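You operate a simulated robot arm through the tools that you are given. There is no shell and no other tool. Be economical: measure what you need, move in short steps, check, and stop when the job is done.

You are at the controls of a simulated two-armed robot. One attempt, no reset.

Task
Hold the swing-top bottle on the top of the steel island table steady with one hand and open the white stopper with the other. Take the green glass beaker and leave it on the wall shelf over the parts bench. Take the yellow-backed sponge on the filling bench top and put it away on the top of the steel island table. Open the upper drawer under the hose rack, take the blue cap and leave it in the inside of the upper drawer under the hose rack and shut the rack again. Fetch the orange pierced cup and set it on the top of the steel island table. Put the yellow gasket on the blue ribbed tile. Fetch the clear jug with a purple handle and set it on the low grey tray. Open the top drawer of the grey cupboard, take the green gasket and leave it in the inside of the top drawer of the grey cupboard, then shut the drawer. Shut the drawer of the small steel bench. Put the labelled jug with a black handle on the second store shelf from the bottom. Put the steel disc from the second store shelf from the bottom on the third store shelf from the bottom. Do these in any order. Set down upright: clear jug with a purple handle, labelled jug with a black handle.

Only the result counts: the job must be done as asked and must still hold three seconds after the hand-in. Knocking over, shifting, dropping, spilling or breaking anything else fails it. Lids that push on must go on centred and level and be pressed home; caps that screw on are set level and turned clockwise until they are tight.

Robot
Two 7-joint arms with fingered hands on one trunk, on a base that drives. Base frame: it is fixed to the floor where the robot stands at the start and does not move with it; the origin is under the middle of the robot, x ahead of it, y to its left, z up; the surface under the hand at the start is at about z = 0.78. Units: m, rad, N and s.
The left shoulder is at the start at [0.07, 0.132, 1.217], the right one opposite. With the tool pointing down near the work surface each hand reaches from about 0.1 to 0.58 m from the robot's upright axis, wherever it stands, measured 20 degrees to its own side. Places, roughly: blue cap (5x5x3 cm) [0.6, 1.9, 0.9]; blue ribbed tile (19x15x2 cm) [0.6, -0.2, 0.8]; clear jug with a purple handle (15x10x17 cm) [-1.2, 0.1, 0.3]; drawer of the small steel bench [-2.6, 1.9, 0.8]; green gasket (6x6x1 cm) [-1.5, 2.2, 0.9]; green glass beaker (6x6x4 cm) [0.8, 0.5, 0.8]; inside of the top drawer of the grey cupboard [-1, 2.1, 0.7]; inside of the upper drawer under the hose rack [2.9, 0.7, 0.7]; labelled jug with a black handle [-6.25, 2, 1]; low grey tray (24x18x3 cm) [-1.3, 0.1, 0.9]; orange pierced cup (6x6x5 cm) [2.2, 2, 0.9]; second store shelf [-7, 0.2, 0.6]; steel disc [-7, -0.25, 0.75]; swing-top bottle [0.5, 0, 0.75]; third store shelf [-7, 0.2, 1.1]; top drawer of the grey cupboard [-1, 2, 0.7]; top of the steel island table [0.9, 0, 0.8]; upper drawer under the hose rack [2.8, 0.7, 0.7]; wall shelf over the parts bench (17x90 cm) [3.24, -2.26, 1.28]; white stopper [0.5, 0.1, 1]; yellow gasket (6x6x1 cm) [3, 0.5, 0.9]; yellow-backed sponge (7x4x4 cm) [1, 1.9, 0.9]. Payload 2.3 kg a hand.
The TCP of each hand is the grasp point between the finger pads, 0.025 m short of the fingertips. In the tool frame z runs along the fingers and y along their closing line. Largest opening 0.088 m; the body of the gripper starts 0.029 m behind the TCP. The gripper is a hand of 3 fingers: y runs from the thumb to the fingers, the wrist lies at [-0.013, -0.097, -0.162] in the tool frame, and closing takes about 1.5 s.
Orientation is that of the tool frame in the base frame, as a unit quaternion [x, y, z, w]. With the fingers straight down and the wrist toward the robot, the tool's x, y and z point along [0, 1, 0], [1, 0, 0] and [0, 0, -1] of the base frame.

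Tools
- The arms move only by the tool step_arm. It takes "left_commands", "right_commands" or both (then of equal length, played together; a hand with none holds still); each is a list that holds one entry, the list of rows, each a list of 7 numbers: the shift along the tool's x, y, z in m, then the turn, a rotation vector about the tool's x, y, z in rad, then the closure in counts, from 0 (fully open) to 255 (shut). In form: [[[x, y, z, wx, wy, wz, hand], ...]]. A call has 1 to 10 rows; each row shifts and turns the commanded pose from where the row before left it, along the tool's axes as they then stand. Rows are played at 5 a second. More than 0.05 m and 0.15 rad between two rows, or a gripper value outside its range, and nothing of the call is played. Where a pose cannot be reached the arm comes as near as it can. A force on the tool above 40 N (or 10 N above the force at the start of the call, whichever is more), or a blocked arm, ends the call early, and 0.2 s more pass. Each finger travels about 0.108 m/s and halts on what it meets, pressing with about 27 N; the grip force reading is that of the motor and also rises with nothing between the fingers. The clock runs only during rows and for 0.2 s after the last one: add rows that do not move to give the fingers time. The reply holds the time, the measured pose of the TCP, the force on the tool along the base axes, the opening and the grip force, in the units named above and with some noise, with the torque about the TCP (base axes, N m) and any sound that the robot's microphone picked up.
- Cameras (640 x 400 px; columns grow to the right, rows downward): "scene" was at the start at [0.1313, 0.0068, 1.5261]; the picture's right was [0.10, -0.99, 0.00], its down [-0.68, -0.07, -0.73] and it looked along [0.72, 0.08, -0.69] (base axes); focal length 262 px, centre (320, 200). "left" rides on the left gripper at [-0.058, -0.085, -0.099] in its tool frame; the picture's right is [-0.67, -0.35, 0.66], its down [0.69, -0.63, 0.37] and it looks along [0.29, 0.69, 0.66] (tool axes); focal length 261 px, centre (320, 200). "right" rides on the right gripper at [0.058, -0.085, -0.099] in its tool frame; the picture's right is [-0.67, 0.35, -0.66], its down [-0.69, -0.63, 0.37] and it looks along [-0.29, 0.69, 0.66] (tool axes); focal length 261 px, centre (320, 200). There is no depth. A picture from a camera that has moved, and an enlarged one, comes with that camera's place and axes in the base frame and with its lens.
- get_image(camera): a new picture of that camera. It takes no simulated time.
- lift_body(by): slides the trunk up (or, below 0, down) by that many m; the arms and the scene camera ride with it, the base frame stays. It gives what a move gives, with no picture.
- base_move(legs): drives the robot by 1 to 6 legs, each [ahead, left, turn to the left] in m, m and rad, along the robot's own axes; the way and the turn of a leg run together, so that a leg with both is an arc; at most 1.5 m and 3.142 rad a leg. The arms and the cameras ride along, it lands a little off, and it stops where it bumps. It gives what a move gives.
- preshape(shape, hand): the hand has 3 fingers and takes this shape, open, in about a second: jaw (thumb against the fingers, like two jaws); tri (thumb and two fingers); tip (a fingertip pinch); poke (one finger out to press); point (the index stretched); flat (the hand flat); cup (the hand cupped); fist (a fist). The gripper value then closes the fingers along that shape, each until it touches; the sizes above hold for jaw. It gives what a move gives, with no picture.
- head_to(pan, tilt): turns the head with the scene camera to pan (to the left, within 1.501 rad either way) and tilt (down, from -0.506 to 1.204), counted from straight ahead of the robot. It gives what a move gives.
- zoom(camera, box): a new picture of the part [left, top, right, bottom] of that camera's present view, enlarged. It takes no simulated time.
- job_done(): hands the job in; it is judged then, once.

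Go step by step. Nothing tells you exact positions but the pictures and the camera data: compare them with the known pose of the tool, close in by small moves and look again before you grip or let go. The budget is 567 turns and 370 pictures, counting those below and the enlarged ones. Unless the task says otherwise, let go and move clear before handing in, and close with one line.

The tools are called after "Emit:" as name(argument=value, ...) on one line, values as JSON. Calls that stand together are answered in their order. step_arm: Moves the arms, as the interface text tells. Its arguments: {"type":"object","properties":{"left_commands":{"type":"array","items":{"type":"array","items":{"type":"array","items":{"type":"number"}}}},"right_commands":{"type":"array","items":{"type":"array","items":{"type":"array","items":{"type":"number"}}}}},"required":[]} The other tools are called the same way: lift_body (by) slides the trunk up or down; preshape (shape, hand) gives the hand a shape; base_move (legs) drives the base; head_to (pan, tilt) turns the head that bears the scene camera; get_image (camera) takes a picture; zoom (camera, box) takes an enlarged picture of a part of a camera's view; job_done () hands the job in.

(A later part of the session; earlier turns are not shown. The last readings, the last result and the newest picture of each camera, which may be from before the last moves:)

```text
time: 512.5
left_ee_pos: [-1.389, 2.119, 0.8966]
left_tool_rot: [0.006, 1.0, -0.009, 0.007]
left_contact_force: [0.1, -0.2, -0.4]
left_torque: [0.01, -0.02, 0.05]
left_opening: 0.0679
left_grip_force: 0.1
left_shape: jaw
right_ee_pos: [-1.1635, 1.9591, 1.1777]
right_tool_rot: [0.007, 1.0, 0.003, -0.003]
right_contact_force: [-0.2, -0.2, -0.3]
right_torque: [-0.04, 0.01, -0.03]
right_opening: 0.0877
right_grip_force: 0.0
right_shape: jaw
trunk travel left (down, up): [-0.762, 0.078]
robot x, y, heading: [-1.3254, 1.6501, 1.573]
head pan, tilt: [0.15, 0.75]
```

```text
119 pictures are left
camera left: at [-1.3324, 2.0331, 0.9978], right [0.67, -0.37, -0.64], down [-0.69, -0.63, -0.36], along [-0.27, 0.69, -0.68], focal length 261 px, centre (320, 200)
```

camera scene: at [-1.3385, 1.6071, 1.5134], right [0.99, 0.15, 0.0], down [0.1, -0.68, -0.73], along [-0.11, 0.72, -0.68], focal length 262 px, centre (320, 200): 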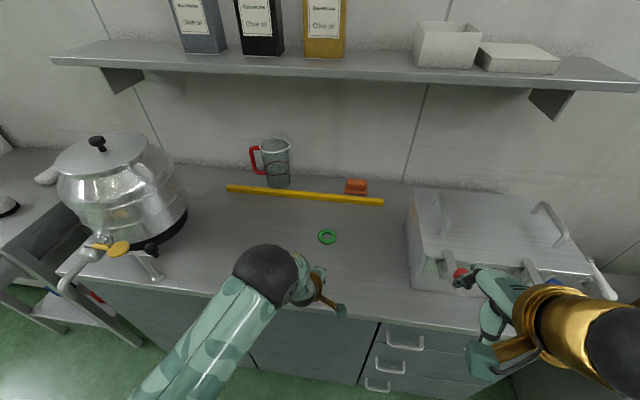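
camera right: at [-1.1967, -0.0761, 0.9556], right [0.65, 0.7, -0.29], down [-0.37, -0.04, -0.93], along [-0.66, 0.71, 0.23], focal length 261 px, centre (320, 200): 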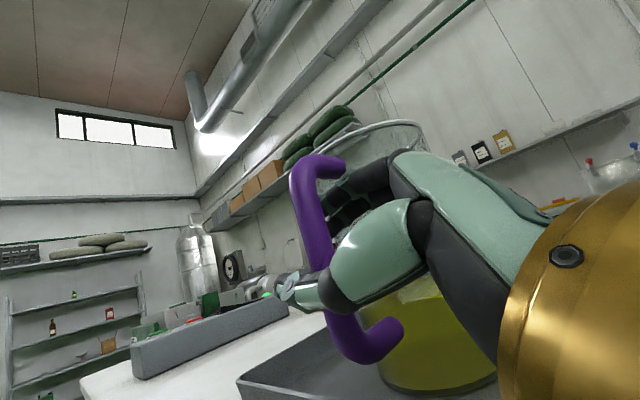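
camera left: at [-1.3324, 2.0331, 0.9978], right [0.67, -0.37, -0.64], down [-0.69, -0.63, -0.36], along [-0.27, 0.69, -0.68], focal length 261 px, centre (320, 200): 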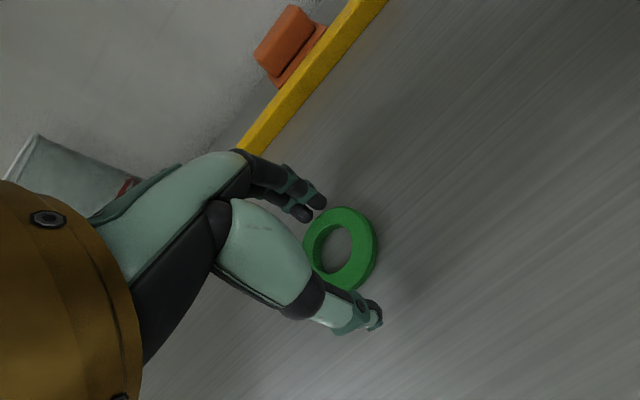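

Emit:
base_move(legs=[[-0.19, 0, 0]])

Emit:
get_image(camera="left")

```text
time: 514.0
left_ee_pos: [-1.3894, 1.9332, 0.8951]
left_tool_rot: [0.006, 1.0, -0.01, 0.007]
left_contact_force: [-0.3, 0.3, -0.2]
left_torque: [0.0, -0.05, 0.0]
left_opening: 0.0677
left_grip_force: 0.1
left_shape: jaw
right_ee_pos: [-1.1624, 1.7746, 1.1774]
right_tool_rot: [0.005, 1.0, 0.001, -0.003]
right_contact_force: [-0.3, 0.1, 0.4]
right_torque: [-0.01, -0.02, 0.03]
right_opening: 0.0877
right_grip_force: 0.1
right_shape: jaw
trunk travel left (down, up): [-0.762, 0.078]
robot x, y, heading: [-1.3258, 1.4617, 1.574]
head pan, tilt: [0.15, 0.75]
```

```text
118 pictures are left
camera left: at [-1.332, 1.8473, 0.9968], right [0.67, -0.37, -0.64], down [-0.69, -0.63, -0.36], along [-0.27, 0.68, -0.68], focal length 261 px, centre (320, 200)
```

left: 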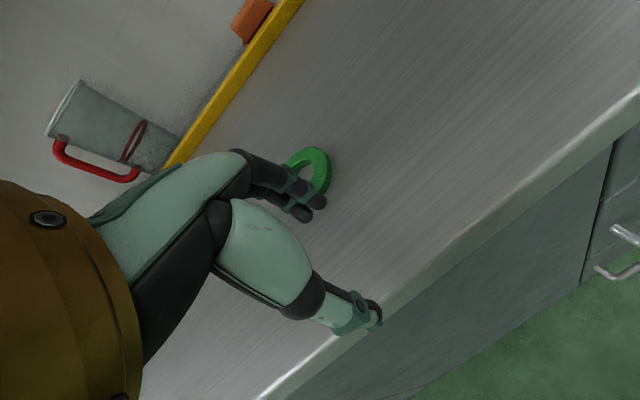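

The fingers rode over the ring, so the counter must be about 1 cm lower than I assumed. I'll regrasp from outside going down to true contact.

Emit:
step_arm(left_commands=[[[0, 0, -0.03, 0, 0, 0, 30], [-0.005, 0.035, -0.01, 0, 0, 0, 50], [-0.005, 0.035, 0, 0, 0, 0, 60], [0, 0.004, 0, 0, 0, 0, 60], [0, 0, 0, 0, 0, 0, 60]]])

Emit:
get_image(camera="left")

```text
time: 515.2
left_ee_pos: [-1.3829, 1.9846, 0.9355]
left_tool_rot: [0.005, 1.0, -0.009, 0.008]
left_contact_force: [-0.6, -0.6, 0.0]
left_torque: [0.03, 0.0, 0.03]
left_opening: 0.0673
left_grip_force: 0.0
left_shape: jaw
left hand out of reach, approached as far as the arm can: row 2, 3
right_ee_pos: [-1.1625, 1.7718, 1.1773]
right_tool_rot: [0.006, 1.0, 0.003, -0.004]
right_contact_force: [0.5, 0.5, -0.7]
right_torque: [-0.03, 0.0, -0.01]
right_opening: 0.0874
right_grip_force: 0.1
right_shape: jaw
trunk travel left (down, up): [-0.762, 0.078]
robot x, y, heading: [-1.3246, 1.4659, 1.574]
head pan, tilt: [0.15, 0.75]
```

```text
117 pictures are left
camera left: at [-1.326, 1.8985, 1.0361], right [0.68, -0.37, -0.64], down [-0.69, -0.63, -0.36], along [-0.27, 0.69, -0.68], focal length 261 px, centre (320, 200)
```

left: 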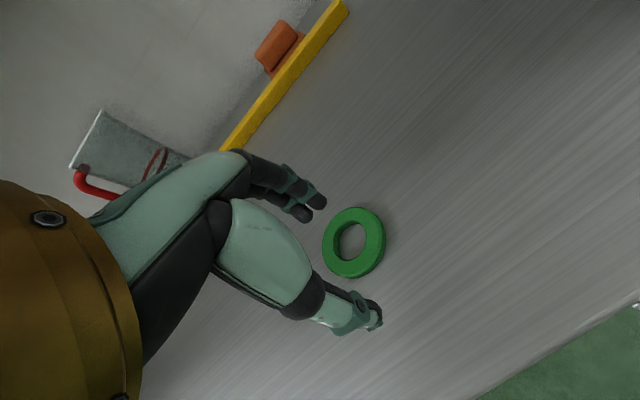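

Emit:
base_move(legs=[[0.03, 0, 0]])

Emit:
step_arm(left_commands=[[[0, 0, 0.02, 0, 0, 0, 60], [0, 0, 0.014, 0, 0, 0, 60], [0, 0, 0.008, 0, 0, 0, 60], [0, 0, 0.006, 0, 0, 0, 60], [0, 0, 0.004, 0, 0, 0, 60], [0, 0, 0, 0, 0, 0, 60]]])

Emit:
get_image(camera="left")

```text
time: 516.0
left_ee_pos: [-1.3817, 2.009, 0.9383]
left_tool_rot: [0.006, 1.0, -0.006, 0.006]
left_contact_force: [0.8, -0.2, 0.8]
left_torque: [0.03, 0.0, -0.01]
left_opening: 0.0676
left_grip_force: 0.0
left_shape: jaw
right_ee_pos: [-1.1627, 1.7965, 1.1798]
right_tool_rot: [0.005, 1.0, 0.006, -0.004]
right_contact_force: [-0.3, -1.1, 0.3]
right_torque: [0.03, -0.02, 0.01]
right_opening: 0.0878
right_grip_force: 0.1
right_shape: jaw
trunk travel left (down, up): [-0.762, 0.078]
robot x, y, heading: [-1.3223, 1.4921, 1.576]
head pan, tilt: [0.15, 0.75]
```

```text
time: 517.4
left_ee_pos: [-1.3817, 2.0116, 0.8847]
left_tool_rot: [0.007, 1.0, -0.006, 0.007]
left_contact_force: [-1.5, -0.5, 13.4]
left_torque: [0.6, 0.11, 0.02]
left_opening: 0.0676
left_grip_force: 0.1
left_shape: jaw
right_ee_pos: [-1.1631, 1.7972, 1.1796]
right_tool_rot: [0.005, 1.0, 0.004, -0.004]
right_contact_force: [0.0, 0.4, -0.1]
right_torque: [0.03, 0.01, -0.03]
right_opening: 0.0875
right_grip_force: 0.1
right_shape: jaw
trunk travel left (down, up): [-0.762, 0.078]
robot x, y, heading: [-1.3224, 1.4921, 1.575]
head pan, tilt: [0.15, 0.75]
```

```text
116 pictures are left
camera left: at [-1.3252, 1.9248, 0.9859], right [0.67, -0.37, -0.64], down [-0.69, -0.63, -0.37], along [-0.27, 0.69, -0.67], focal length 261 px, centre (320, 200)
```

left: 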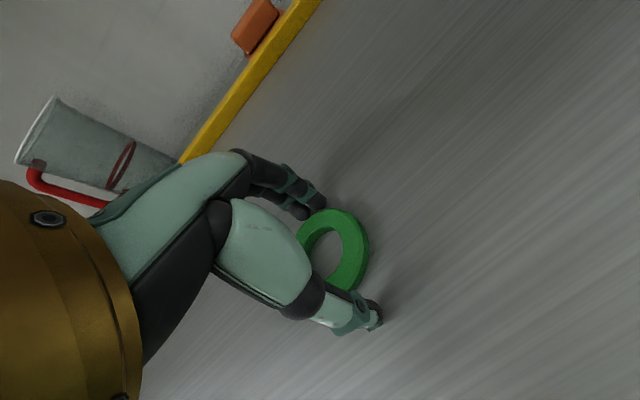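

Emit:
step_arm(left_commands=[[[0, 0, -0.001, 0, 0, 0, 80], [0, 0, 0, 0, 0, 0, 100], [0, 0, 0.001, 0, 0, 0, 120], [0, 0, 0.001, 0, 0, 0, 150], [0, 0, 0, 0, 0, 0, 200], [0, 0, 0, 0, 0, 0, 200], [0, 0, 0, 0, 0, 0, 200]]])

Emit:
get_image(camera="left")

```text
time: 519.0
left_ee_pos: [-1.3817, 2.0105, 0.8854]
left_tool_rot: [0.005, 1.0, -0.005, 0.007]
left_contact_force: [-0.8, 8.5, 27.7]
left_torque: [1.18, -0.01, 0.02]
left_opening: 0.0491
left_grip_force: 27.4
left_shape: jaw
right_ee_pos: [-1.1631, 1.7972, 1.1783]
right_tool_rot: [0.006, 1.0, 0.005, -0.004]
right_contact_force: [0.1, 0.9, -1.3]
right_torque: [-0.02, 0.02, 0.0]
right_opening: 0.0876
right_grip_force: 0.0
right_shape: jaw
trunk travel left (down, up): [-0.762, 0.078]
robot x, y, heading: [-1.3243, 1.4915, 1.578]
head pan, tilt: [0.15, 0.75]
```

```text
115 pictures are left
camera left: at [-1.325, 1.9241, 0.9858], right [0.67, -0.36, -0.64], down [-0.69, -0.63, -0.37], along [-0.27, 0.69, -0.67], focal length 261 px, centre (320, 200)
```

left: 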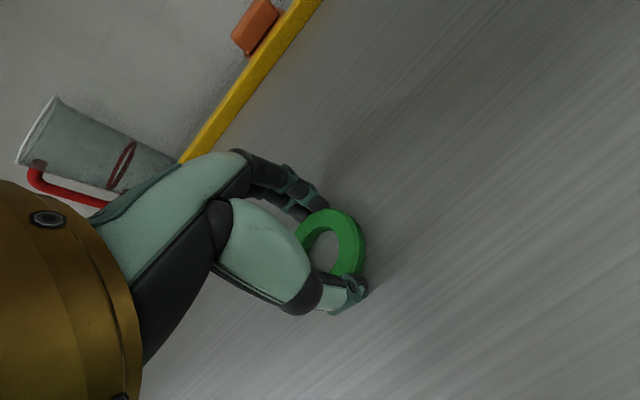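

Gripped this time: opening 0.049 with 27 N. Lifting.

Emit:
step_arm(left_commands=[[[0, 0, -0.01, 0, 0, 0, 255], [0, 0, -0.02, 0, 0, 0, 255], [0, 0, -0.03, 0, 0, 0, 255], [0, 0, 0, 0, 0, 0, 255]]])

Emit:
get_image(camera="left")

```text
time: 520.0
left_ee_pos: [-1.3844, 2.0137, 0.9422]
left_tool_rot: [0.006, 1.0, -0.009, 0.008]
left_contact_force: [-0.3, -0.9, 0.3]
left_torque: [0.0, 0.0, 0.01]
left_opening: 0.049
left_grip_force: 27.0
left_shape: jaw
right_ee_pos: [-1.1623, 1.8022, 1.178]
right_tool_rot: [0.006, 1.0, 0.002, -0.003]
right_contact_force: [-0.4, -0.1, 0.0]
right_torque: [0.0, 0.0, 0.0]
right_opening: 0.088
right_grip_force: 0.0
right_shape: jaw
trunk travel left (down, up): [-0.762, 0.078]
robot x, y, heading: [-1.3218, 1.4948, 1.577]
head pan, tilt: [0.15, 0.75]
```

```text
114 pictures are left
camera left: at [-1.3269, 1.9279, 1.043], right [0.67, -0.37, -0.64], down [-0.69, -0.63, -0.36], along [-0.27, 0.68, -0.68], focal length 261 px, centre (320, 200)
```

left: 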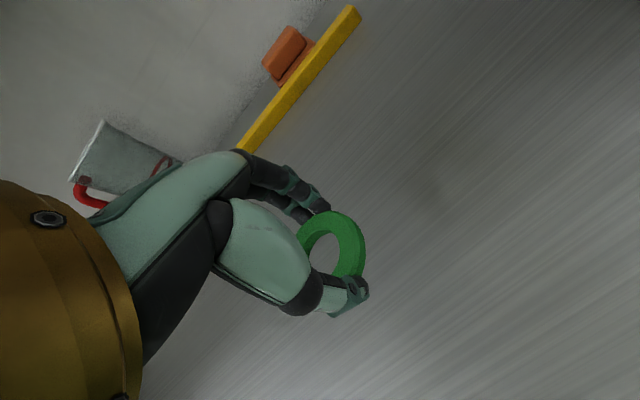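

The green gasket is in the left hand. Now preparing the drawer: raise and retract the left hand, back off, tilt the right hand forward.

Emit:
step_arm(left_commands=[[[0, 0, -0.045, 0, 0, 0, 255], [0, 0, -0.045, 0, 0, 0, 255], [0, -0.01, -0.045, 0, 0, 0, 255], [0, -0.02, -0.045, 0, 0, 0, 255], [0.01, -0.03, -0.03, 0, 0, 0, 255], [0.02, -0.04, 0, 0, 0, 0, 255], [0.02, -0.04, 0, 0, 0, 0, 255], [0, -0.04, 0, 0, 0, 0, 255]]])

Emit:
base_move(legs=[[-0.22, -0.1, 0]])

Emit:
step_arm(right_commands=[[[0, 0.02, 0.02, -0.142, 0, 0, 0], [0, 0.02, 0.02, -0.142, 0, 0, 0], [0, 0.02, 0, -0.142, 0, 0, 0], [0, 0, 0, -0.142, 0, 0, 0], [0, 0, 0, -0.142, 0, 0, 0], [0, 0, 0, -0.142, 0, 0, 0], [0, 0, 0, -0.142, 0, 0, 0], [0, 0, 0, -0.14, 0, 0, 0]]])

Emit:
head_to(pan=0, tilt=0.6)

Emit:
get_image(camera="scene")

```text
time: 521.8
left_ee_pos: [-1.439, 1.8368, 1.1553]
left_tool_rot: [0.006, 1.0, -0.008, 0.007]
left_contact_force: [0.2, 0.6, -0.4]
left_torque: [-0.05, 0.01, -0.01]
left_opening: 0.0476
left_grip_force: 26.9
left_shape: jaw
right_ee_pos: [-1.1633, 1.7998, 1.179]
right_tool_rot: [0.006, 1.0, 0.003, -0.003]
right_contact_force: [-0.3, -0.5, -0.2]
right_torque: [0.0, 0.01, -0.01]
right_opening: 0.0879
right_grip_force: 0.0
right_shape: jaw
trunk travel left (down, up): [-0.762, 0.078]
robot x, y, heading: [-1.3232, 1.4927, 1.573]
head pan, tilt: [0.15, 0.75]
```

```text
time: 523.6
left_ee_pos: [-1.3399, 1.6213, 1.1539]
left_tool_rot: [0.006, 1.0, -0.011, 0.006]
left_contact_force: [-0.8, 0.1, 0.2]
left_torque: [-0.01, -0.04, 0.03]
left_opening: 0.0478
left_grip_force: 26.9
left_shape: jaw
right_ee_pos: [-1.0648, 1.5843, 1.1767]
right_tool_rot: [0.006, 1.0, 0.002, -0.003]
right_contact_force: [0.7, 0.2, 0.2]
right_torque: [-0.04, 0.01, 0.01]
right_opening: 0.0878
right_grip_force: 0.0
right_shape: jaw
trunk travel left (down, up): [-0.762, 0.078]
robot x, y, heading: [-1.2235, 1.2734, 1.579]
head pan, tilt: [0.15, 0.75]
```

```text
time: 525.4
left_ee_pos: [-1.3373, 1.6195, 1.155]
left_tool_rot: [0.006, 1.0, -0.01, 0.008]
left_contact_force: [-0.4, -0.1, -0.2]
left_torque: [-0.01, -0.01, -0.03]
left_opening: 0.0475
left_grip_force: 27.3
left_shape: jaw
right_ee_pos: [-1.0694, 1.7118, 1.1676]
right_tool_rot: [0.007, 0.842, 0.54, 0.0]
right_contact_force: [-1.2, -0.1, -0.5]
right_torque: [-0.02, -0.01, 0.0]
right_opening: 0.0882
right_grip_force: 0.1
right_shape: jaw
right hand out of reach, approached as far as the arm can: row 1, 2, 3, 4, 5, 6
trunk travel left (down, up): [-0.762, 0.078]
robot x, y, heading: [-1.2272, 1.2733, 1.575]
head pan, tilt: [0.15, 0.75]
```

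```text
time: 526.1
left_ee_pos: [-1.3389, 1.6186, 1.155]
left_tool_rot: [0.007, 1.0, -0.01, 0.006]
left_contact_force: [0.0, -0.5, -0.3]
left_torque: [-0.03, 0.03, 0.0]
left_opening: 0.0472
left_grip_force: 27.1
left_shape: jaw
right_ee_pos: [-1.0684, 1.7106, 1.1678]
right_tool_rot: [0.007, 0.842, 0.539, 0.0]
right_contact_force: [-0.5, -0.4, -0.5]
right_torque: [0.02, 0.01, 0.02]
right_opening: 0.0875
right_grip_force: 0.1
right_shape: jaw
trunk travel left (down, up): [-0.762, 0.078]
robot x, y, heading: [-1.2266, 1.2747, 1.574]
head pan, tilt: [0.0, 0.6]
```

```text
113 pictures are left
camera scene: at [-1.2266, 1.4109, 1.5266], right [1.0, 0.0, 0.0], down [0.0, -0.57, -0.82], along [0.0, 0.82, -0.57], focal length 262 px, centre (320, 200)
```

scene: 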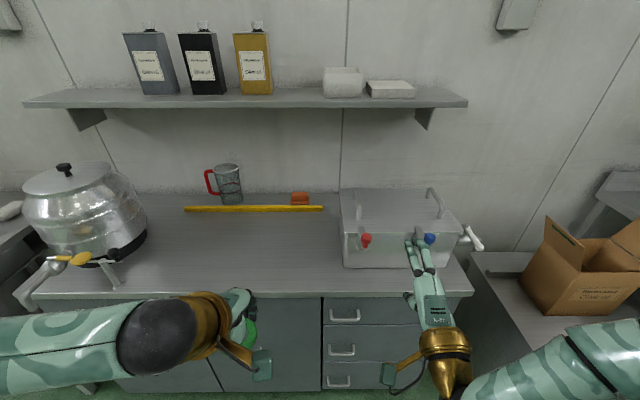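

Emit:
lift_body(by=-0.33)

Emit:
step_arm(right_commands=[[[0.026, 0, 0.034, 0, 0, 0, 0], [0.026, 0, 0.034, 0, 0, 0, 0], [0.026, 0, 0.034, 0, 0, 0, 0], [0, 0, 0, 0, 0, 0, 0]]])

Emit:
get_image(camera="scene")

Emit:
get_image(camera="right")

```text
time: 529.4
left_ee_pos: [-1.3384, 1.6186, 0.8261]
left_tool_rot: [0.006, 1.0, -0.01, 0.006]
left_contact_force: [-0.2, 0.1, -0.2]
left_torque: [-0.01, 0.01, -0.02]
left_opening: 0.0477
left_grip_force: 27.1
left_shape: jaw
right_ee_pos: [-1.0694, 1.7094, 0.8379]
right_tool_rot: [0.007, 0.842, 0.539, 0.0]
right_contact_force: [-0.5, -0.2, 0.6]
right_torque: [0.02, 0.02, 0.01]
right_opening: 0.0879
right_grip_force: 0.0
right_shape: jaw
trunk travel left (down, up): [-0.432, 0.408]
robot x, y, heading: [-1.2259, 1.2765, 1.577]
head pan, tilt: [0.0, 0.6]
```

```text
time: 530.4
left_ee_pos: [-1.3377, 1.6187, 0.8248]
left_tool_rot: [0.007, 1.0, -0.008, 0.007]
left_contact_force: [0.3, 0.2, 0.1]
left_torque: [-0.04, 0.03, 0.01]
left_opening: 0.0475
left_grip_force: 27.2
left_shape: jaw
right_ee_pos: [-1.1469, 1.8036, 0.7966]
right_tool_rot: [0.007, 0.842, 0.539, 0.0]
right_contact_force: [-0.1, -0.1, 0.1]
right_torque: [0.02, -0.02, 0.0]
right_opening: 0.0881
right_grip_force: 0.1
right_shape: jaw
trunk travel left (down, up): [-0.432, 0.408]
robot x, y, heading: [-1.2275, 1.2746, 1.574]
head pan, tilt: [0.0, 0.6]
```

```text
112 pictures are left
camera scene: at [-1.2265, 1.4103, 1.1967], right [1.0, 0.0, 0.0], down [0.0, -0.56, -0.83], along [0.0, 0.83, -0.56], focal length 262 px, centre (320, 200)
```

scene: 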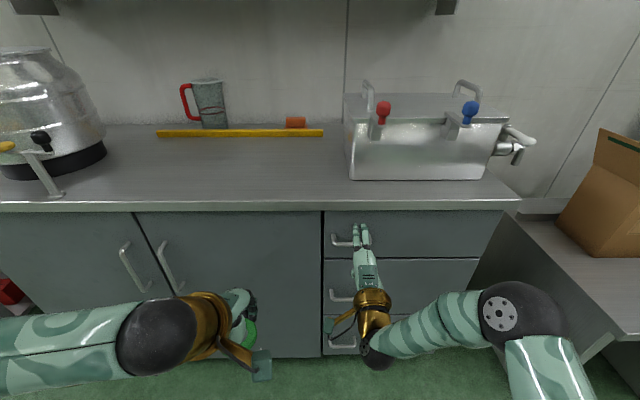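

```text
111 pictures are left
camera right: at [-1.2062, 1.6779, 0.7605], right [0.67, -0.46, 0.59], down [0.68, 0.06, -0.73], along [0.3, 0.89, 0.35], focal length 261 px, centre (320, 200)
```

right: 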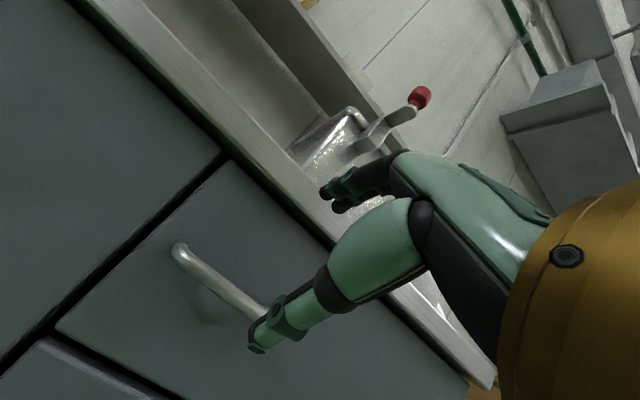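

Emit:
step_arm(right_commands=[[[0, -0.008, 0.025, 0, 0, 0, 0], [0, -0.005, 0.03, 0, 0, 0, 0], [0, 0, 0.03, 0, 0, 0, 0], [0, 0, 0.012, 0, 0, 0, 0], [0, 0, 0, 0, 0, 0, 0]]])

Emit:
get_image(camera="right")

Emit:
zoom(camera="scene", box=[300, 190, 420, 290])

```text
time: 531.5
left_ee_pos: [-1.3379, 1.6084, 0.8287]
left_tool_rot: [0.007, 1.0, -0.003, 0.006]
left_contact_force: [0.3, -0.9, 0.2]
left_torque: [-0.02, -0.04, 0.01]
left_opening: 0.0476
left_grip_force: 26.8
left_shape: jaw
right_ee_pos: [-1.1473, 1.8767, 0.7494]
right_tool_rot: [0.006, 0.839, 0.545, 0.0]
right_contact_force: [-0.2, -35.7, 3.2]
right_torque: [1.53, 0.0, -0.06]
right_opening: 0.085
right_grip_force: 0.0
right_shape: jaw
trunk travel left (down, up): [-0.432, 0.408]
robot x, y, heading: [-1.2244, 1.271, 1.569]
head pan, tilt: [0.0, 0.6]
stopped in row 5 (right hand): the force on the tool passed its limit at 45 N (the readings are from after the stop); the commanded pose is now the measured one
```

```text
110 pictures are left
camera right: at [-1.2049, 1.7509, 0.7126], right [0.67, -0.46, 0.58], down [0.68, 0.07, -0.73], along [0.3, 0.88, 0.36], focal length 261 px, centre (320, 200)
```

right: 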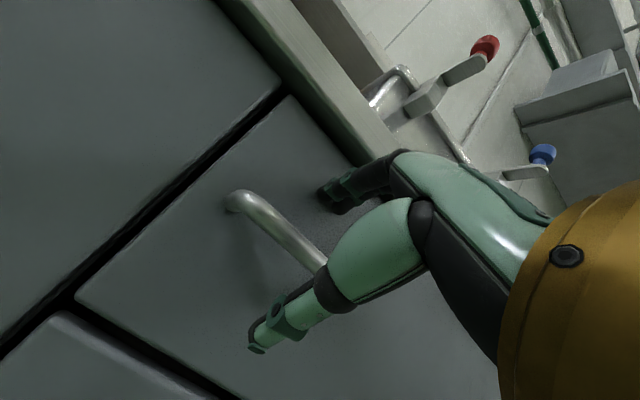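

```text
4.00 times, centred on (360, 240) of scene
camera zoom: at [-1.2265, 1.3956, 1.1983], right [1.0, 0.0, 0.0], down [0.0, -0.56, -0.83], along [0.0, 0.83, -0.56], focal length 1046 px, centre (160, 40)
```

zoom: 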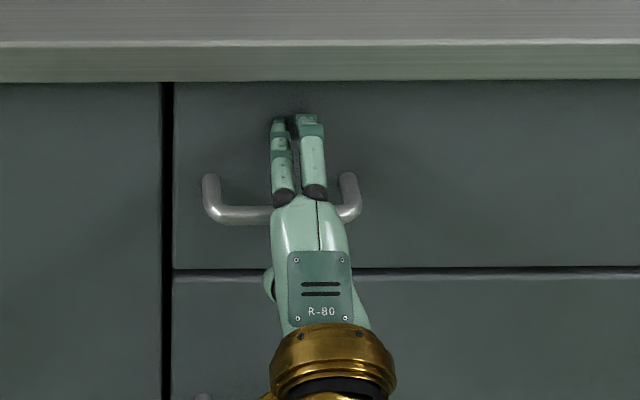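

Emit:
step_arm(right_commands=[[[0, -0.002, -0.006, 0, 0, 0, 80], [0, 0, 0, 0, 0, 0, 160], [0, 0, 0, 0, 0, 0, 255], [0, 0, 0, 0, 0, 0, 255], [0, 0, 0, 0, 0, 0, 255], [0, 0, 0, 0, 0, 0, 255]]])

Emit:
base_move(legs=[[-0.12, 0, 0]])

Emit:
get_image(camera="scene")

```text
time: 532.9
left_ee_pos: [-1.3386, 1.6191, 0.8244]
left_tool_rot: [0.007, 1.0, -0.01, 0.007]
left_contact_force: [-0.5, 0.2, -0.2]
left_torque: [0.01, 0.01, 0.0]
left_opening: 0.0471
left_grip_force: 26.9
left_shape: jaw
right_ee_pos: [-1.1468, 1.8806, 0.7423]
right_tool_rot: [0.006, 0.843, 0.538, -0.001]
right_contact_force: [0.1, 1.9, -4.3]
right_torque: [0.02, 0.04, -0.01]
right_opening: 0.0002
right_grip_force: 27.0
right_shape: jaw
trunk travel left (down, up): [-0.432, 0.408]
robot x, y, heading: [-1.2255, 1.2756, 1.572]
head pan, tilt: [0.0, 0.6]
```

```text
time: 534.1
left_ee_pos: [-1.3381, 1.5009, 0.8249]
left_tool_rot: [0.007, 1.0, -0.01, 0.007]
left_contact_force: [-0.8, -0.3, -0.2]
left_torque: [-0.03, -0.01, -0.02]
left_opening: 0.0474
left_grip_force: 27.4
left_shape: jaw
right_ee_pos: [-1.146, 1.7626, 0.7433]
right_tool_rot: [0.007, 0.843, 0.539, 0.0]
right_contact_force: [0.1, 0.1, -8.1]
right_torque: [-0.02, 0.03, 0.03]
right_opening: 0.0008
right_grip_force: 26.7
right_shape: jaw
trunk travel left (down, up): [-0.432, 0.408]
robot x, y, heading: [-1.2236, 1.155, 1.568]
head pan, tilt: [0.0, 0.6]
```

```text
108 pictures are left
camera scene: at [-1.226, 1.2933, 1.1964], right [1.0, 0.0, 0.0], down [0.0, -0.57, -0.82], along [0.0, 0.82, -0.57], focal length 262 px, centre (320, 200)
```

scene: 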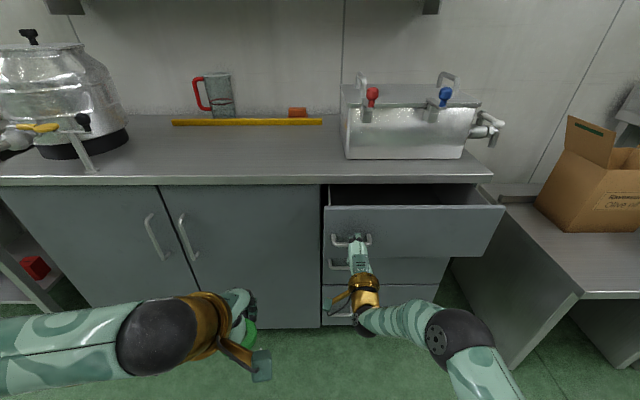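

Emit:
base_move(legs=[[-0.14, 0, 0]])

Emit:
step_arm(right_commands=[[[0, 0, 0, 0, 0, 0, 120], [0, 0, 0, 0, 0, 0, 0], [0, 0, 0, 0, 0, 0, 0], [0, 0, 0, 0, 0, 0, 0], [0, 0, 0, 0, 0, 0, 0], [0, -0.017, -0.036, 0, 0, 0, 0], [0, -0.017, -0.036, 0, 0, 0, 0], [-0.02, 0.036, -0.017, 0, 0, 0, 0], [-0.02, 0.036, -0.017, 0, 0, 0, 0], [-0.02, 0.036, -0.017, 0, 0, 0, 0]]])

Emit:
lift_body(by=0.33)

Emit:
get_image(camera="scene")

```text
time: 535.5
left_ee_pos: [-1.3377, 1.3619, 0.8251]
left_tool_rot: [0.008, 1.0, -0.011, 0.006]
left_contact_force: [1.0, -0.6, 0.4]
left_torque: [0.01, -0.02, 0.0]
left_opening: 0.0474
left_grip_force: 27.3
left_shape: jaw
right_ee_pos: [-1.1451, 1.6237, 0.743]
right_tool_rot: [0.007, 0.843, 0.538, -0.001]
right_contact_force: [2.4, 1.8, -8.1]
right_torque: [-0.01, 0.02, -0.03]
right_opening: 0.0008
right_grip_force: 26.8
right_shape: jaw
trunk travel left (down, up): [-0.432, 0.408]
robot x, y, heading: [-1.2272, 1.0225, 1.567]
head pan, tilt: [0.0, 0.6]
```

```text
time: 537.7
left_ee_pos: [-1.3378, 1.3589, 0.8261]
left_tool_rot: [0.007, 1.0, -0.009, 0.007]
left_contact_force: [0.1, 0.5, 0.0]
left_torque: [0.03, -0.02, 0.01]
left_opening: 0.0476
left_grip_force: 27.1
left_shape: jaw
right_ee_pos: [-1.0848, 1.5392, 0.8615]
right_tool_rot: [0.007, 0.842, 0.54, -0.001]
right_contact_force: [-0.8, -0.3, 0.1]
right_torque: [0.06, -0.03, 0.01]
right_opening: 0.0879
right_grip_force: 0.2
right_shape: jaw
trunk travel left (down, up): [-0.432, 0.408]
robot x, y, heading: [-1.2257, 1.018, 1.569]
head pan, tilt: [0.0, 0.6]
```

```text
time: 540.9
left_ee_pos: [-1.3379, 1.3601, 1.1546]
left_tool_rot: [0.008, 1.0, -0.01, 0.007]
left_contact_force: [-0.2, 0.2, 0.2]
left_torque: [0.01, 0.01, 0.0]
left_opening: 0.0471
left_grip_force: 27.3
left_shape: jaw
right_ee_pos: [-1.0858, 1.5399, 1.1935]
right_tool_rot: [0.007, 0.843, 0.538, 0.001]
right_contact_force: [-0.1, 0.1, 1.1]
right_torque: [0.04, 0.0, 0.0]
right_opening: 0.0879
right_grip_force: 0.1
right_shape: jaw
trunk travel left (down, up): [-0.762, 0.078]
robot x, y, heading: [-1.2261, 1.016, 1.57]
head pan, tilt: [0.0, 0.6]
```

```text
107 pictures are left
camera scene: at [-1.2263, 1.1521, 1.5266], right [1.0, 0.0, 0.0], down [0.0, -0.57, -0.82], along [0.0, 0.82, -0.57], focal length 262 px, centre (320, 200)
```

scene: 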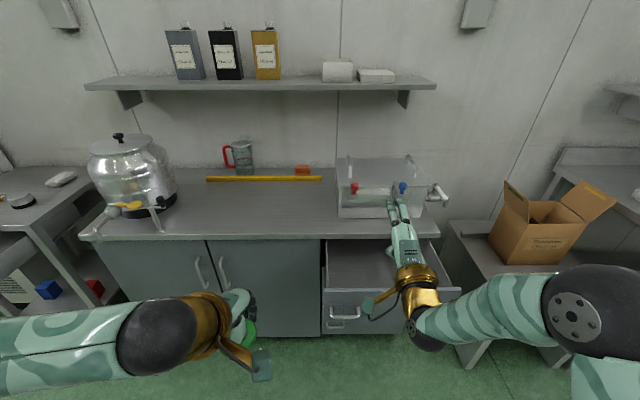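

Emit:
base_move(legs=[[0, -0.3, 0], [0.27, 0, 0]])

Emit:
head_to(pan=0.15, tilt=0.85)

Emit:
get_image(camera="scene")

```text
time: 544.5
left_ee_pos: [-1.0392, 1.6267, 1.1559]
left_tool_rot: [0.008, 1.0, -0.008, 0.007]
left_contact_force: [0.1, 0.3, -0.4]
left_torque: [0.0, -0.03, -0.02]
left_opening: 0.0475
left_grip_force: 27.5
left_shape: jaw
right_ee_pos: [-0.7858, 1.8072, 1.1932]
right_tool_rot: [0.008, 0.842, 0.54, 0.001]
right_contact_force: [-0.5, -0.4, -0.5]
right_torque: [0.0, 0.0, -0.01]
right_opening: 0.0876
right_grip_force: 0.1
right_shape: jaw
trunk travel left (down, up): [-0.762, 0.078]
robot x, y, heading: [-0.9247, 1.2834, 1.572]
head pan, tilt: [0.0, 0.6]
```

```text
time: 545.2
left_ee_pos: [-1.0391, 1.6291, 1.1534]
left_tool_rot: [0.008, 1.0, -0.009, 0.007]
left_contact_force: [-0.4, 0.6, 0.5]
left_torque: [0.01, 0.02, 0.02]
left_opening: 0.0471
left_grip_force: 26.9
left_shape: jaw
right_ee_pos: [-0.7864, 1.809, 1.1915]
right_tool_rot: [0.007, 0.842, 0.539, 0.0]
right_contact_force: [-1.3, -0.4, -0.3]
right_torque: [0.01, 0.01, 0.0]
right_opening: 0.0877
right_grip_force: 0.1
right_shape: jaw
trunk travel left (down, up): [-0.762, 0.078]
robot x, y, heading: [-0.9258, 1.2858, 1.574]
head pan, tilt: [0.15, 0.85]
```

```text
106 pictures are left
camera scene: at [-0.9388, 1.41, 1.5058], right [0.99, 0.15, 0.0], down [0.11, -0.74, -0.66], along [-0.1, 0.65, -0.75], focal length 262 px, centre (320, 200)
```

scene: 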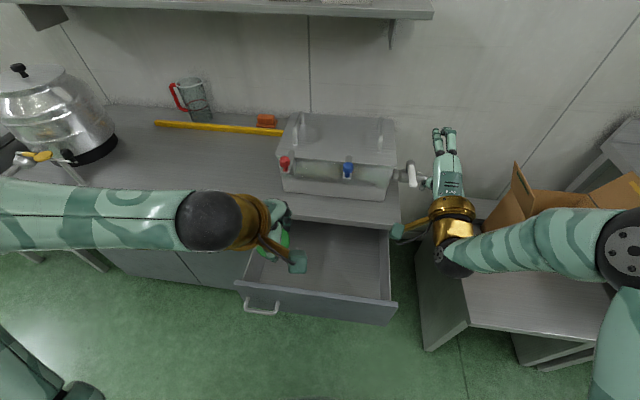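

Emit:
step_arm(left_commands=[[[-0.005, 0.035, 0.01, 0, 0, 0, 255], [-0.005, 0.035, 0.01, 0, 0, 0, 255], [-0.005, 0.035, 0.01, 0, 0, 0, 255], [-0.005, 0.035, 0.02, 0, 0, 0, 255], [0, 0.005, 0.043, 0, 0, 0, 255], [0, 0, 0.043, 0, 0, 0, 255], [0, 0, 0.043, 0, 0, 0, 255], [0, 0, 0.043, 0, 0, 0, 255], [0, 0, 0.04, 0, 0, 0, 255], [0, 0, 0, 0, 0, 0, 255]]])

Emit:
get_image(camera="left")

```text
time: 547.4
left_ee_pos: [-1.0134, 1.7686, 0.8893]
left_tool_rot: [0.008, 1.0, -0.009, 0.008]
left_contact_force: [0.4, -0.5, 0.7]
left_torque: [0.02, 0.0, 0.0]
left_opening: 0.045
left_grip_force: 26.7
left_shape: jaw
right_ee_pos: [-0.7858, 1.8085, 1.1925]
right_tool_rot: [0.007, 0.843, 0.538, 0.0]
right_contact_force: [-0.3, -1.3, 0.3]
right_torque: [0.01, 0.02, 0.01]
right_opening: 0.0877
right_grip_force: 0.1
right_shape: jaw
trunk travel left (down, up): [-0.762, 0.078]
robot x, y, heading: [-0.923, 1.283, 1.573]
head pan, tilt: [0.15, 0.85]
```

```text
105 pictures are left
camera left: at [-0.9571, 1.6823, 0.9901], right [0.67, -0.37, -0.64], down [-0.69, -0.63, -0.36], along [-0.27, 0.69, -0.68], focal length 261 px, centre (320, 200)
```

left: 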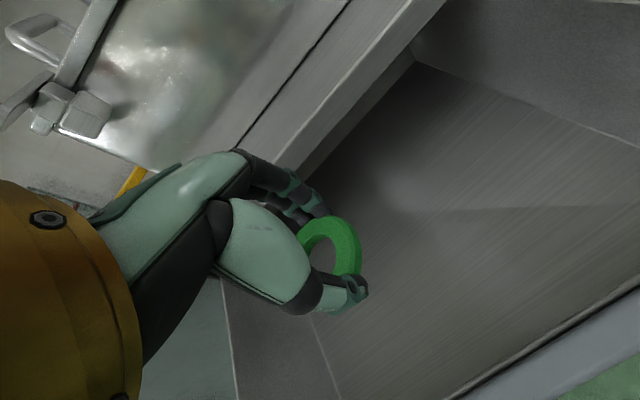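

Emit:
step_arm(left_commands=[[[-0.01, 0, 0.03, 0, 0, 0, 255], [-0.01, 0, 0.03, 0, 0, 0, 255], [0, 0, 0.03, 0, 0, 0, 255], [0, 0, 0.015, 0, 0, 0, 255], [0, 0, 0.01, 0, 0, 0, 255], [0, 0, 0, 0, 0, 0, 255]]])

Emit:
get_image(camera="left")

```text
time: 548.8
left_ee_pos: [-0.9906, 1.7662, 0.776]
left_tool_rot: [0.008, 1.0, -0.009, 0.007]
left_contact_force: [0.7, 0.1, -0.5]
left_torque: [0.0, 0.01, 0.01]
left_opening: 0.0447
left_grip_force: 26.5
left_shape: jaw
right_ee_pos: [-0.7862, 1.8089, 1.1919]
right_tool_rot: [0.007, 0.843, 0.538, 0.0]
right_contact_force: [1.6, 0.2, -0.1]
right_torque: [-0.03, -0.01, 0.01]
right_opening: 0.0877
right_grip_force: 0.1
right_shape: jaw
trunk travel left (down, up): [-0.762, 0.078]
robot x, y, heading: [-0.9254, 1.2841, 1.571]
head pan, tilt: [0.15, 0.85]
```

```text
104 pictures are left
camera left: at [-0.9346, 1.6804, 0.8767], right [0.67, -0.37, -0.64], down [-0.69, -0.63, -0.36], along [-0.27, 0.69, -0.68], focal length 261 px, centre (320, 200)
```

left: 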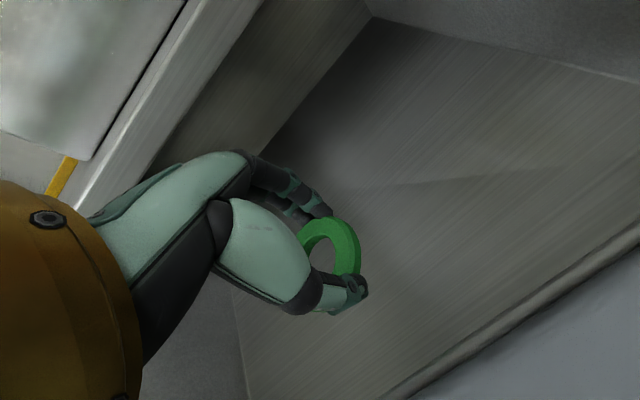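

Emit:
step_arm(left_commands=[[[0, 0, 0.012, 0, 0, 0, 255], [0, 0, 0.01, 0, 0, 0, 255], [0, 0, 0.008, 0, 0, 0, 255], [0, 0, 0.006, 0, 0, 0, 255], [0, 0, 0, 0, 0, 0, 255]]])

```text
time: 550.0
left_ee_pos: [-0.9956, 1.763, 0.7481]
left_tool_rot: [0.007, 1.0, -0.011, 0.007]
left_contact_force: [0.5, -0.8, 0.0]
left_torque: [-0.01, 0.02, 0.0]
left_opening: 0.0448
left_grip_force: 26.5
left_shape: jaw
left hand out of reach, approached as far as the arm can: row 3, 4
right_ee_pos: [-0.7861, 1.8086, 1.1916]
right_tool_rot: [0.007, 0.842, 0.539, 0.0]
right_contact_force: [-0.4, 0.1, -0.7]
right_torque: [0.0, 0.0, 0.02]
right_opening: 0.0878
right_grip_force: 0.1
right_shape: jaw
trunk travel left (down, up): [-0.762, 0.078]
robot x, y, heading: [-0.9259, 1.2856, 1.57]
head pan, tilt: [0.15, 0.85]
```

Emit:
lift_body(by=-0.025)

Emit:
get_image(camera="left")

```text
time: 550.7
left_ee_pos: [-0.9944, 1.76, 0.7273]
left_tool_rot: [0.007, 1.0, -0.005, 0.009]
left_contact_force: [-0.9, -0.6, 27.1]
left_torque: [-2.47, -1.65, -0.14]
left_opening: 0.045
left_grip_force: 26.9
left_shape: jaw
right_ee_pos: [-0.7861, 1.8028, 1.1705]
right_tool_rot: [0.007, 0.84, 0.542, 0.0]
right_contact_force: [-0.1, 0.9, 0.4]
right_torque: [0.0, 0.01, 0.02]
right_opening: 0.0877
right_grip_force: 0.0
right_shape: jaw
trunk travel left (down, up): [-0.737, 0.103]
robot x, y, heading: [-0.9234, 1.2815, 1.572]
head pan, tilt: [0.15, 0.85]
```

```text
103 pictures are left
camera left: at [-0.9381, 1.6738, 0.8274], right [0.68, -0.37, -0.64], down [-0.69, -0.62, -0.37], along [-0.26, 0.69, -0.67], focal length 261 px, centre (320, 200)
```

left: 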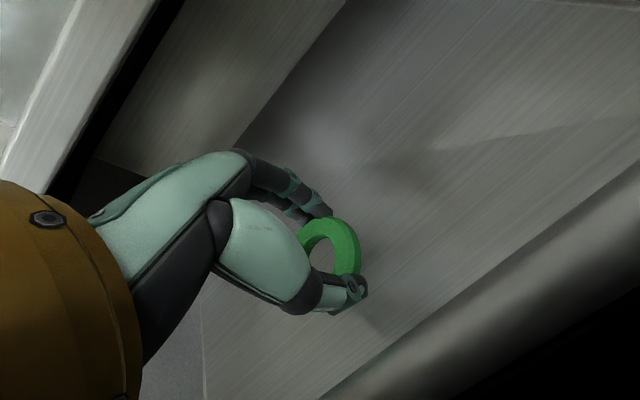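

Emit:
step_arm(left_commands=[[[0, 0.01, -0.006, 0, 0, 0, 255], [0, 0, 0, 0, 0, 0, 180], [0, 0, 0, 0, 0, 0, 90], [0, 0, 0, 0, 0, 0, 0], [0, 0, 0, 0, 0, 0, 0], [0, 0, 0, 0, 0, 0, 0]]])

Emit:
get_image(camera="left")

```text
time: 552.1
left_ee_pos: [-1.0033, 1.7684, 0.7272]
left_tool_rot: [0.007, 1.0, -0.01, 0.007]
left_contact_force: [0.8, 0.6, 0.7]
left_torque: [-0.04, -0.03, -0.02]
left_opening: 0.0873
left_grip_force: 0.1
left_shape: jaw
left hand out of reach, approached as far as the arm can: row 1
right_ee_pos: [-0.7869, 1.8087, 1.1672]
right_tool_rot: [0.007, 0.842, 0.539, 0.0]
right_contact_force: [0.2, 0.6, -0.7]
right_torque: [0.0, 0.03, 0.0]
right_opening: 0.0873
right_grip_force: 0.0
right_shape: jaw
trunk travel left (down, up): [-0.737, 0.103]
robot x, y, heading: [-0.9219, 1.2834, 1.574]
head pan, tilt: [0.15, 0.85]
```

```text
102 pictures are left
camera left: at [-0.9474, 1.6833, 0.8291], right [0.67, -0.37, -0.64], down [-0.69, -0.63, -0.36], along [-0.27, 0.69, -0.68], focal length 261 px, centre (320, 200)
```

left: 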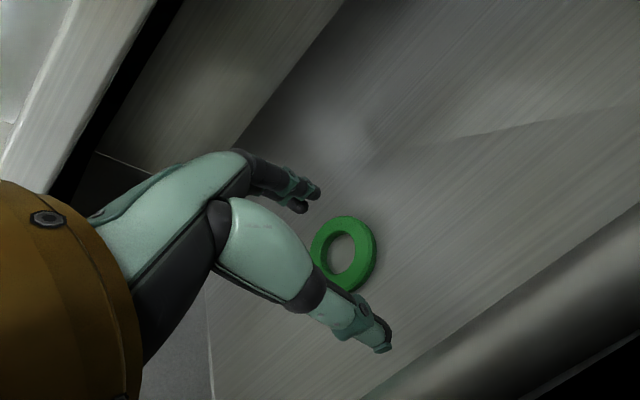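

Gasket is in the drawer. Raising the left hand out, then backing off to shut the drawer with the right.

Emit:
step_arm(left_commands=[[[0, 0, -0.03, 0, 0, 0, 0], [0, 0, -0.045, 0, 0, 0, 0], [0, 0, -0.045, 0, 0, 0, 0], [0, 0, -0.045, 0, 0, 0, 0], [0, 0, -0.045, 0, 0, 0, 0], [0, -0.01, -0.045, 0, 0, 0, 0], [0, -0.02, -0.04, 0, 0, 0, 0], [0, -0.04, -0.03, 0, 0, 0, 0], [0, -0.045, -0.02, 0, 0, 0, 0], [0, -0.045, -0.02, 0, 0, 0, 0]]], right_commands=[[[0, 0, 0, 0, 0, 0, 255], [0, 0, 0, 0, 0, 0, 255], [0, 0, 0, 0, 0, 0, 255], [0, 0, 0, 0, 0, 0, 255], [0, 0, 0, 0, 0, 0, 255], [0, 0, 0, 0, 0, 0, 255], [0, 0, 0, 0, 0, 0, 255], [0, 0, 0, 0, 0, 0, 255], [0, 0, 0, 0, 0, 0, 255], [0, 0, 0, 0, 0, 0, 255]]])

Emit:
get_image(camera="scene")

```text
time: 554.3
left_ee_pos: [-1.0109, 1.6611, 1.0744]
left_tool_rot: [0.008, 1.0, -0.009, 0.007]
left_contact_force: [-0.1, -0.2, 0.4]
left_torque: [0.0, -0.02, -0.02]
left_opening: 0.0879
left_grip_force: 0.1
left_shape: jaw
left hand out of reach, approached as far as the arm can: row 10
right_ee_pos: [-0.7847, 1.8087, 1.1674]
right_tool_rot: [0.008, 0.842, 0.539, 0.001]
right_contact_force: [0.1, 0.1, -0.3]
right_torque: [-0.01, 0.01, 0.02]
right_opening: 0.0
right_grip_force: 27.4
right_shape: jaw
trunk travel left (down, up): [-0.737, 0.103]
robot x, y, heading: [-0.9273, 1.2826, 1.578]
head pan, tilt: [0.15, 0.85]
```

```text
101 pictures are left
camera scene: at [-0.9387, 1.4105, 1.4807], right [0.99, 0.15, 0.0], down [0.11, -0.74, -0.66], along [-0.1, 0.65, -0.75], focal length 262 px, centre (320, 200)
```

scene: 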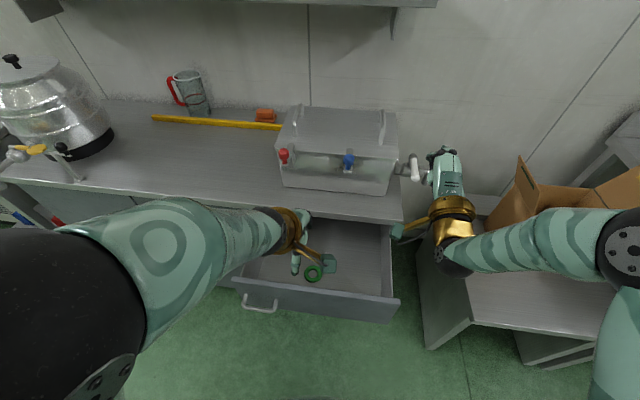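

Emit:
base_move(legs=[[-0.28, 0, 0], [0, 0.2, 0]])

Emit:
lift_body(by=-0.375)

Emit:
base_move(legs=[[0.2, 0, 0]])

Emit:
get_image(camera="scene")

```text
time: 557.5
left_ee_pos: [-1.206, 1.3798, 1.0733]
left_tool_rot: [0.007, 1.0, -0.01, 0.006]
left_contact_force: [0.0, -0.1, -0.2]
left_torque: [0.02, 0.01, 0.0]
left_opening: 0.0877
left_grip_force: 0.0
left_shape: jaw
right_ee_pos: [-0.9825, 1.5272, 1.1667]
right_tool_rot: [0.007, 0.843, 0.539, -0.002]
right_contact_force: [-0.1, 0.1, 0.9]
right_torque: [-0.02, -0.01, 0.02]
right_opening: 0.0
right_grip_force: 26.6
right_shape: jaw
trunk travel left (down, up): [-0.737, 0.103]
robot x, y, heading: [-1.127, 1.0037, 1.573]
head pan, tilt: [0.15, 0.85]
```

```text
time: 561.1
left_ee_pos: [-1.2099, 1.3783, 0.6985]
left_tool_rot: [0.006, 1.0, -0.009, 0.007]
left_contact_force: [0.4, 0.1, -0.5]
left_torque: [0.01, 0.01, -0.01]
left_opening: 0.0874
left_grip_force: 0.1
left_shape: jaw
right_ee_pos: [-0.9848, 1.5264, 0.7913]
right_tool_rot: [0.008, 0.843, 0.538, 0.001]
right_contact_force: [0.3, 0.6, -0.7]
right_torque: [0.0, 0.0, 0.01]
right_opening: 0.0
right_grip_force: 26.8
right_shape: jaw
trunk travel left (down, up): [-0.362, 0.478]
robot x, y, heading: [-1.1259, 1.0027, 1.574]
head pan, tilt: [0.15, 0.85]
```

```text
time: 562.7
left_ee_pos: [-1.2097, 1.5796, 0.6986]
left_tool_rot: [0.008, 1.0, -0.01, 0.007]
left_contact_force: [0.0, 0.5, 0.4]
left_torque: [-0.03, 0.0, -0.02]
left_opening: 0.0878
left_grip_force: 0.2
left_shape: jaw
right_ee_pos: [-0.9847, 1.727, 0.7925]
right_tool_rot: [0.007, 0.843, 0.539, 0.0]
right_contact_force: [-0.2, 0.6, 0.2]
right_torque: [-0.01, -0.03, 0.01]
right_opening: 0.0
right_grip_force: 27.2
right_shape: jaw
trunk travel left (down, up): [-0.362, 0.478]
robot x, y, heading: [-1.1238, 1.2018, 1.572]
head pan, tilt: [0.15, 0.85]
```

```text
100 pictures are left
camera scene: at [-1.138, 1.3283, 1.1057], right [0.99, 0.15, 0.0], down [0.11, -0.74, -0.66], along [-0.1, 0.65, -0.75], focal length 262 px, centre (320, 200)
```

scene: 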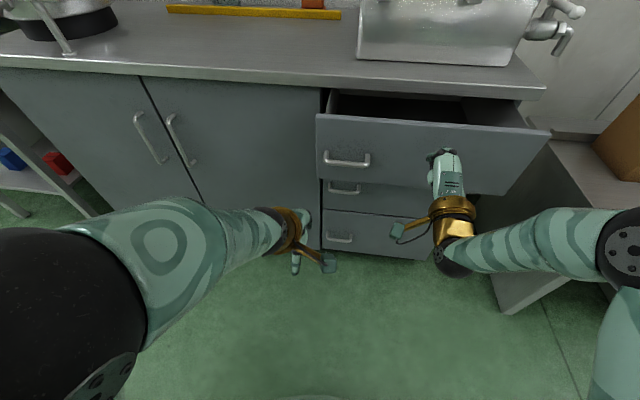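

Emit:
base_move(legs=[[0.145, 0, 0]])

Emit:
step_arm(right_commands=[[[0, 0.006, 0.014, 0, 0, 0, 255], [0, 0.004, 0.009, 0, 0, 0, 255], [0, 0, 0, 0, 0, 0, 255]]])

Emit:
get_image(camera="scene")

```text
time: 564.1
left_ee_pos: [-1.2087, 1.724, 0.699]
left_tool_rot: [0.009, 1.0, -0.01, 0.006]
left_contact_force: [-0.2, -0.5, 0.3]
left_torque: [0.02, 0.02, 0.0]
left_opening: 0.0878
left_grip_force: 0.2
left_shape: jaw
right_ee_pos: [-0.9844, 1.8725, 0.7915]
right_tool_rot: [0.007, 0.843, 0.539, 0.0]
right_contact_force: [-0.1, -0.1, 1.0]
right_torque: [-0.01, 0.01, 0.03]
right_opening: 0.0001
right_grip_force: 26.6
right_shape: jaw
trunk travel left (down, up): [-0.362, 0.478]
robot x, y, heading: [-1.1277, 1.3446, 1.572]
head pan, tilt: [0.15, 0.85]
```

```text
time: 564.9
left_ee_pos: [-1.2101, 1.7237, 0.699]
left_tool_rot: [0.008, 1.0, -0.009, 0.008]
left_contact_force: [0.9, -0.2, -0.1]
left_torque: [0.01, 0.01, -0.02]
left_opening: 0.0878
left_grip_force: 0.1
left_shape: jaw
right_ee_pos: [-0.9834, 1.8961, 0.7915]
right_tool_rot: [0.008, 0.842, 0.539, 0.001]
right_contact_force: [0.0, -3.8, -0.7]
right_torque: [-0.07, -0.02, 0.03]
right_opening: 0.0
right_grip_force: 27.0
right_shape: jaw
trunk travel left (down, up): [-0.362, 0.478]
robot x, y, heading: [-1.1255, 1.3467, 1.567]
head pan, tilt: [0.15, 0.85]
```

```text
99 pictures are left
camera scene: at [-1.1378, 1.4723, 1.1059], right [0.99, 0.15, 0.0], down [0.11, -0.74, -0.66], along [-0.1, 0.65, -0.75], focal length 262 px, centre (320, 200)
```

scene: 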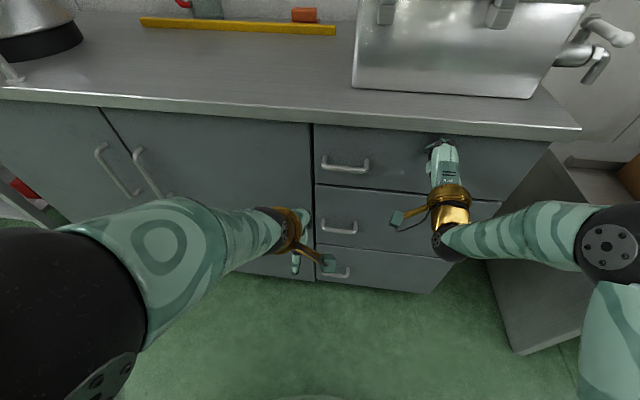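

Emit:
step_arm(right_commands=[[[0, 0.004, 0.01, 0, 0, 0, 255], [0, 0, 0, 0, 0, 0, 255]]])

```text
time: 565.4
left_ee_pos: [-1.2097, 1.7164, 0.7022]
left_tool_rot: [0.01, 1.0, -0.005, 0.007]
left_contact_force: [0.3, 0.7, -0.2]
left_torque: [0.0, 0.03, -0.01]
left_opening: 0.0876
left_grip_force: 0.0
left_shape: jaw
right_ee_pos: [-0.9844, 1.8976, 0.7937]
right_tool_rot: [0.007, 0.841, 0.541, 0.0]
right_contact_force: [-1.2, -31.4, 1.1]
right_torque: [-0.35, 0.01, 0.08]
right_opening: 0.0002
right_grip_force: 27.0
right_shape: jaw
trunk travel left (down, up): [-0.362, 0.478]
robot x, y, heading: [-1.1247, 1.3445, 1.568]
head pan, tilt: [0.15, 0.85]
stopped in row 2 (right hand): the force on the tool passed its limit at 44 N (the readings are from after the stop); the commanded pose is now the measured one
```

Drawer shut. Moving left along the aisle to the small steel bench, whose drawer stands open.

Emit:
base_move(legs=[[-0.25, 0, 0], [0, 1.3, 0]])

Emit:
head_to(pan=0, tilt=0.4)

Emit:
get_image(camera="scene")

```text
time: 573.4
left_ee_pos: [-2.5179, 1.4741, 0.6979]
left_tool_rot: [0.005, 1.0, -0.009, 0.006]
left_contact_force: [-0.1, 0.8, 0.5]
left_torque: [0.0, 0.0, 0.04]
left_opening: 0.0879
left_grip_force: 0.0
left_shape: jaw
right_ee_pos: [-2.2941, 1.658, 0.7899]
right_tool_rot: [0.004, 0.844, 0.537, -0.001]
right_contact_force: [0.1, 0.3, -0.1]
right_torque: [0.01, -0.02, 0.01]
right_opening: 0.0
right_grip_force: 27.2
right_shape: jaw
trunk travel left (down, up): [-0.362, 0.478]
robot x, y, heading: [-2.4304, 1.0987, 1.575]
head pan, tilt: [0.15, 0.85]
```

```text
time: 574.2
left_ee_pos: [-2.5169, 1.4737, 0.6992]
left_tool_rot: [0.006, 1.0, -0.009, 0.007]
left_contact_force: [0.6, -0.3, 0.2]
left_torque: [-0.01, -0.02, 0.02]
left_opening: 0.0877
left_grip_force: 0.1
left_shape: jaw
right_ee_pos: [-2.2927, 1.657, 0.7886]
right_tool_rot: [0.005, 0.844, 0.536, -0.001]
right_contact_force: [0.5, 0.6, -0.9]
right_torque: [-0.03, 0.02, 0.01]
right_opening: 0.0
right_grip_force: 27.0
right_shape: jaw
trunk travel left (down, up): [-0.362, 0.478]
robot x, y, heading: [-2.433, 1.0978, 1.573]
head pan, tilt: [0.0, 0.4]
```

```text
98 pictures are left
camera scene: at [-2.4323, 1.2385, 1.1448], right [1.0, 0.01, 0.0], down [0.0, -0.39, -0.92], along [0.0, 0.92, -0.39], focal length 262 px, centre (320, 200)
```

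scene: 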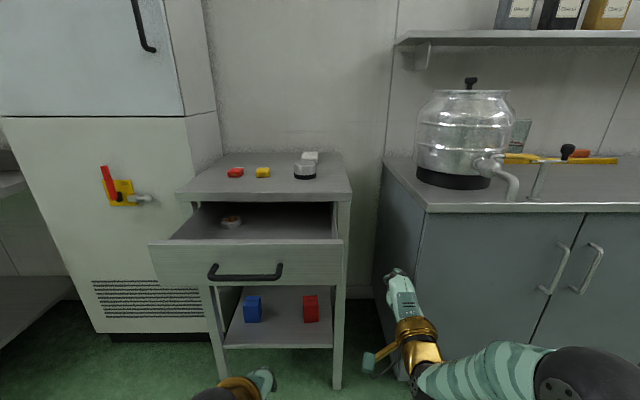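

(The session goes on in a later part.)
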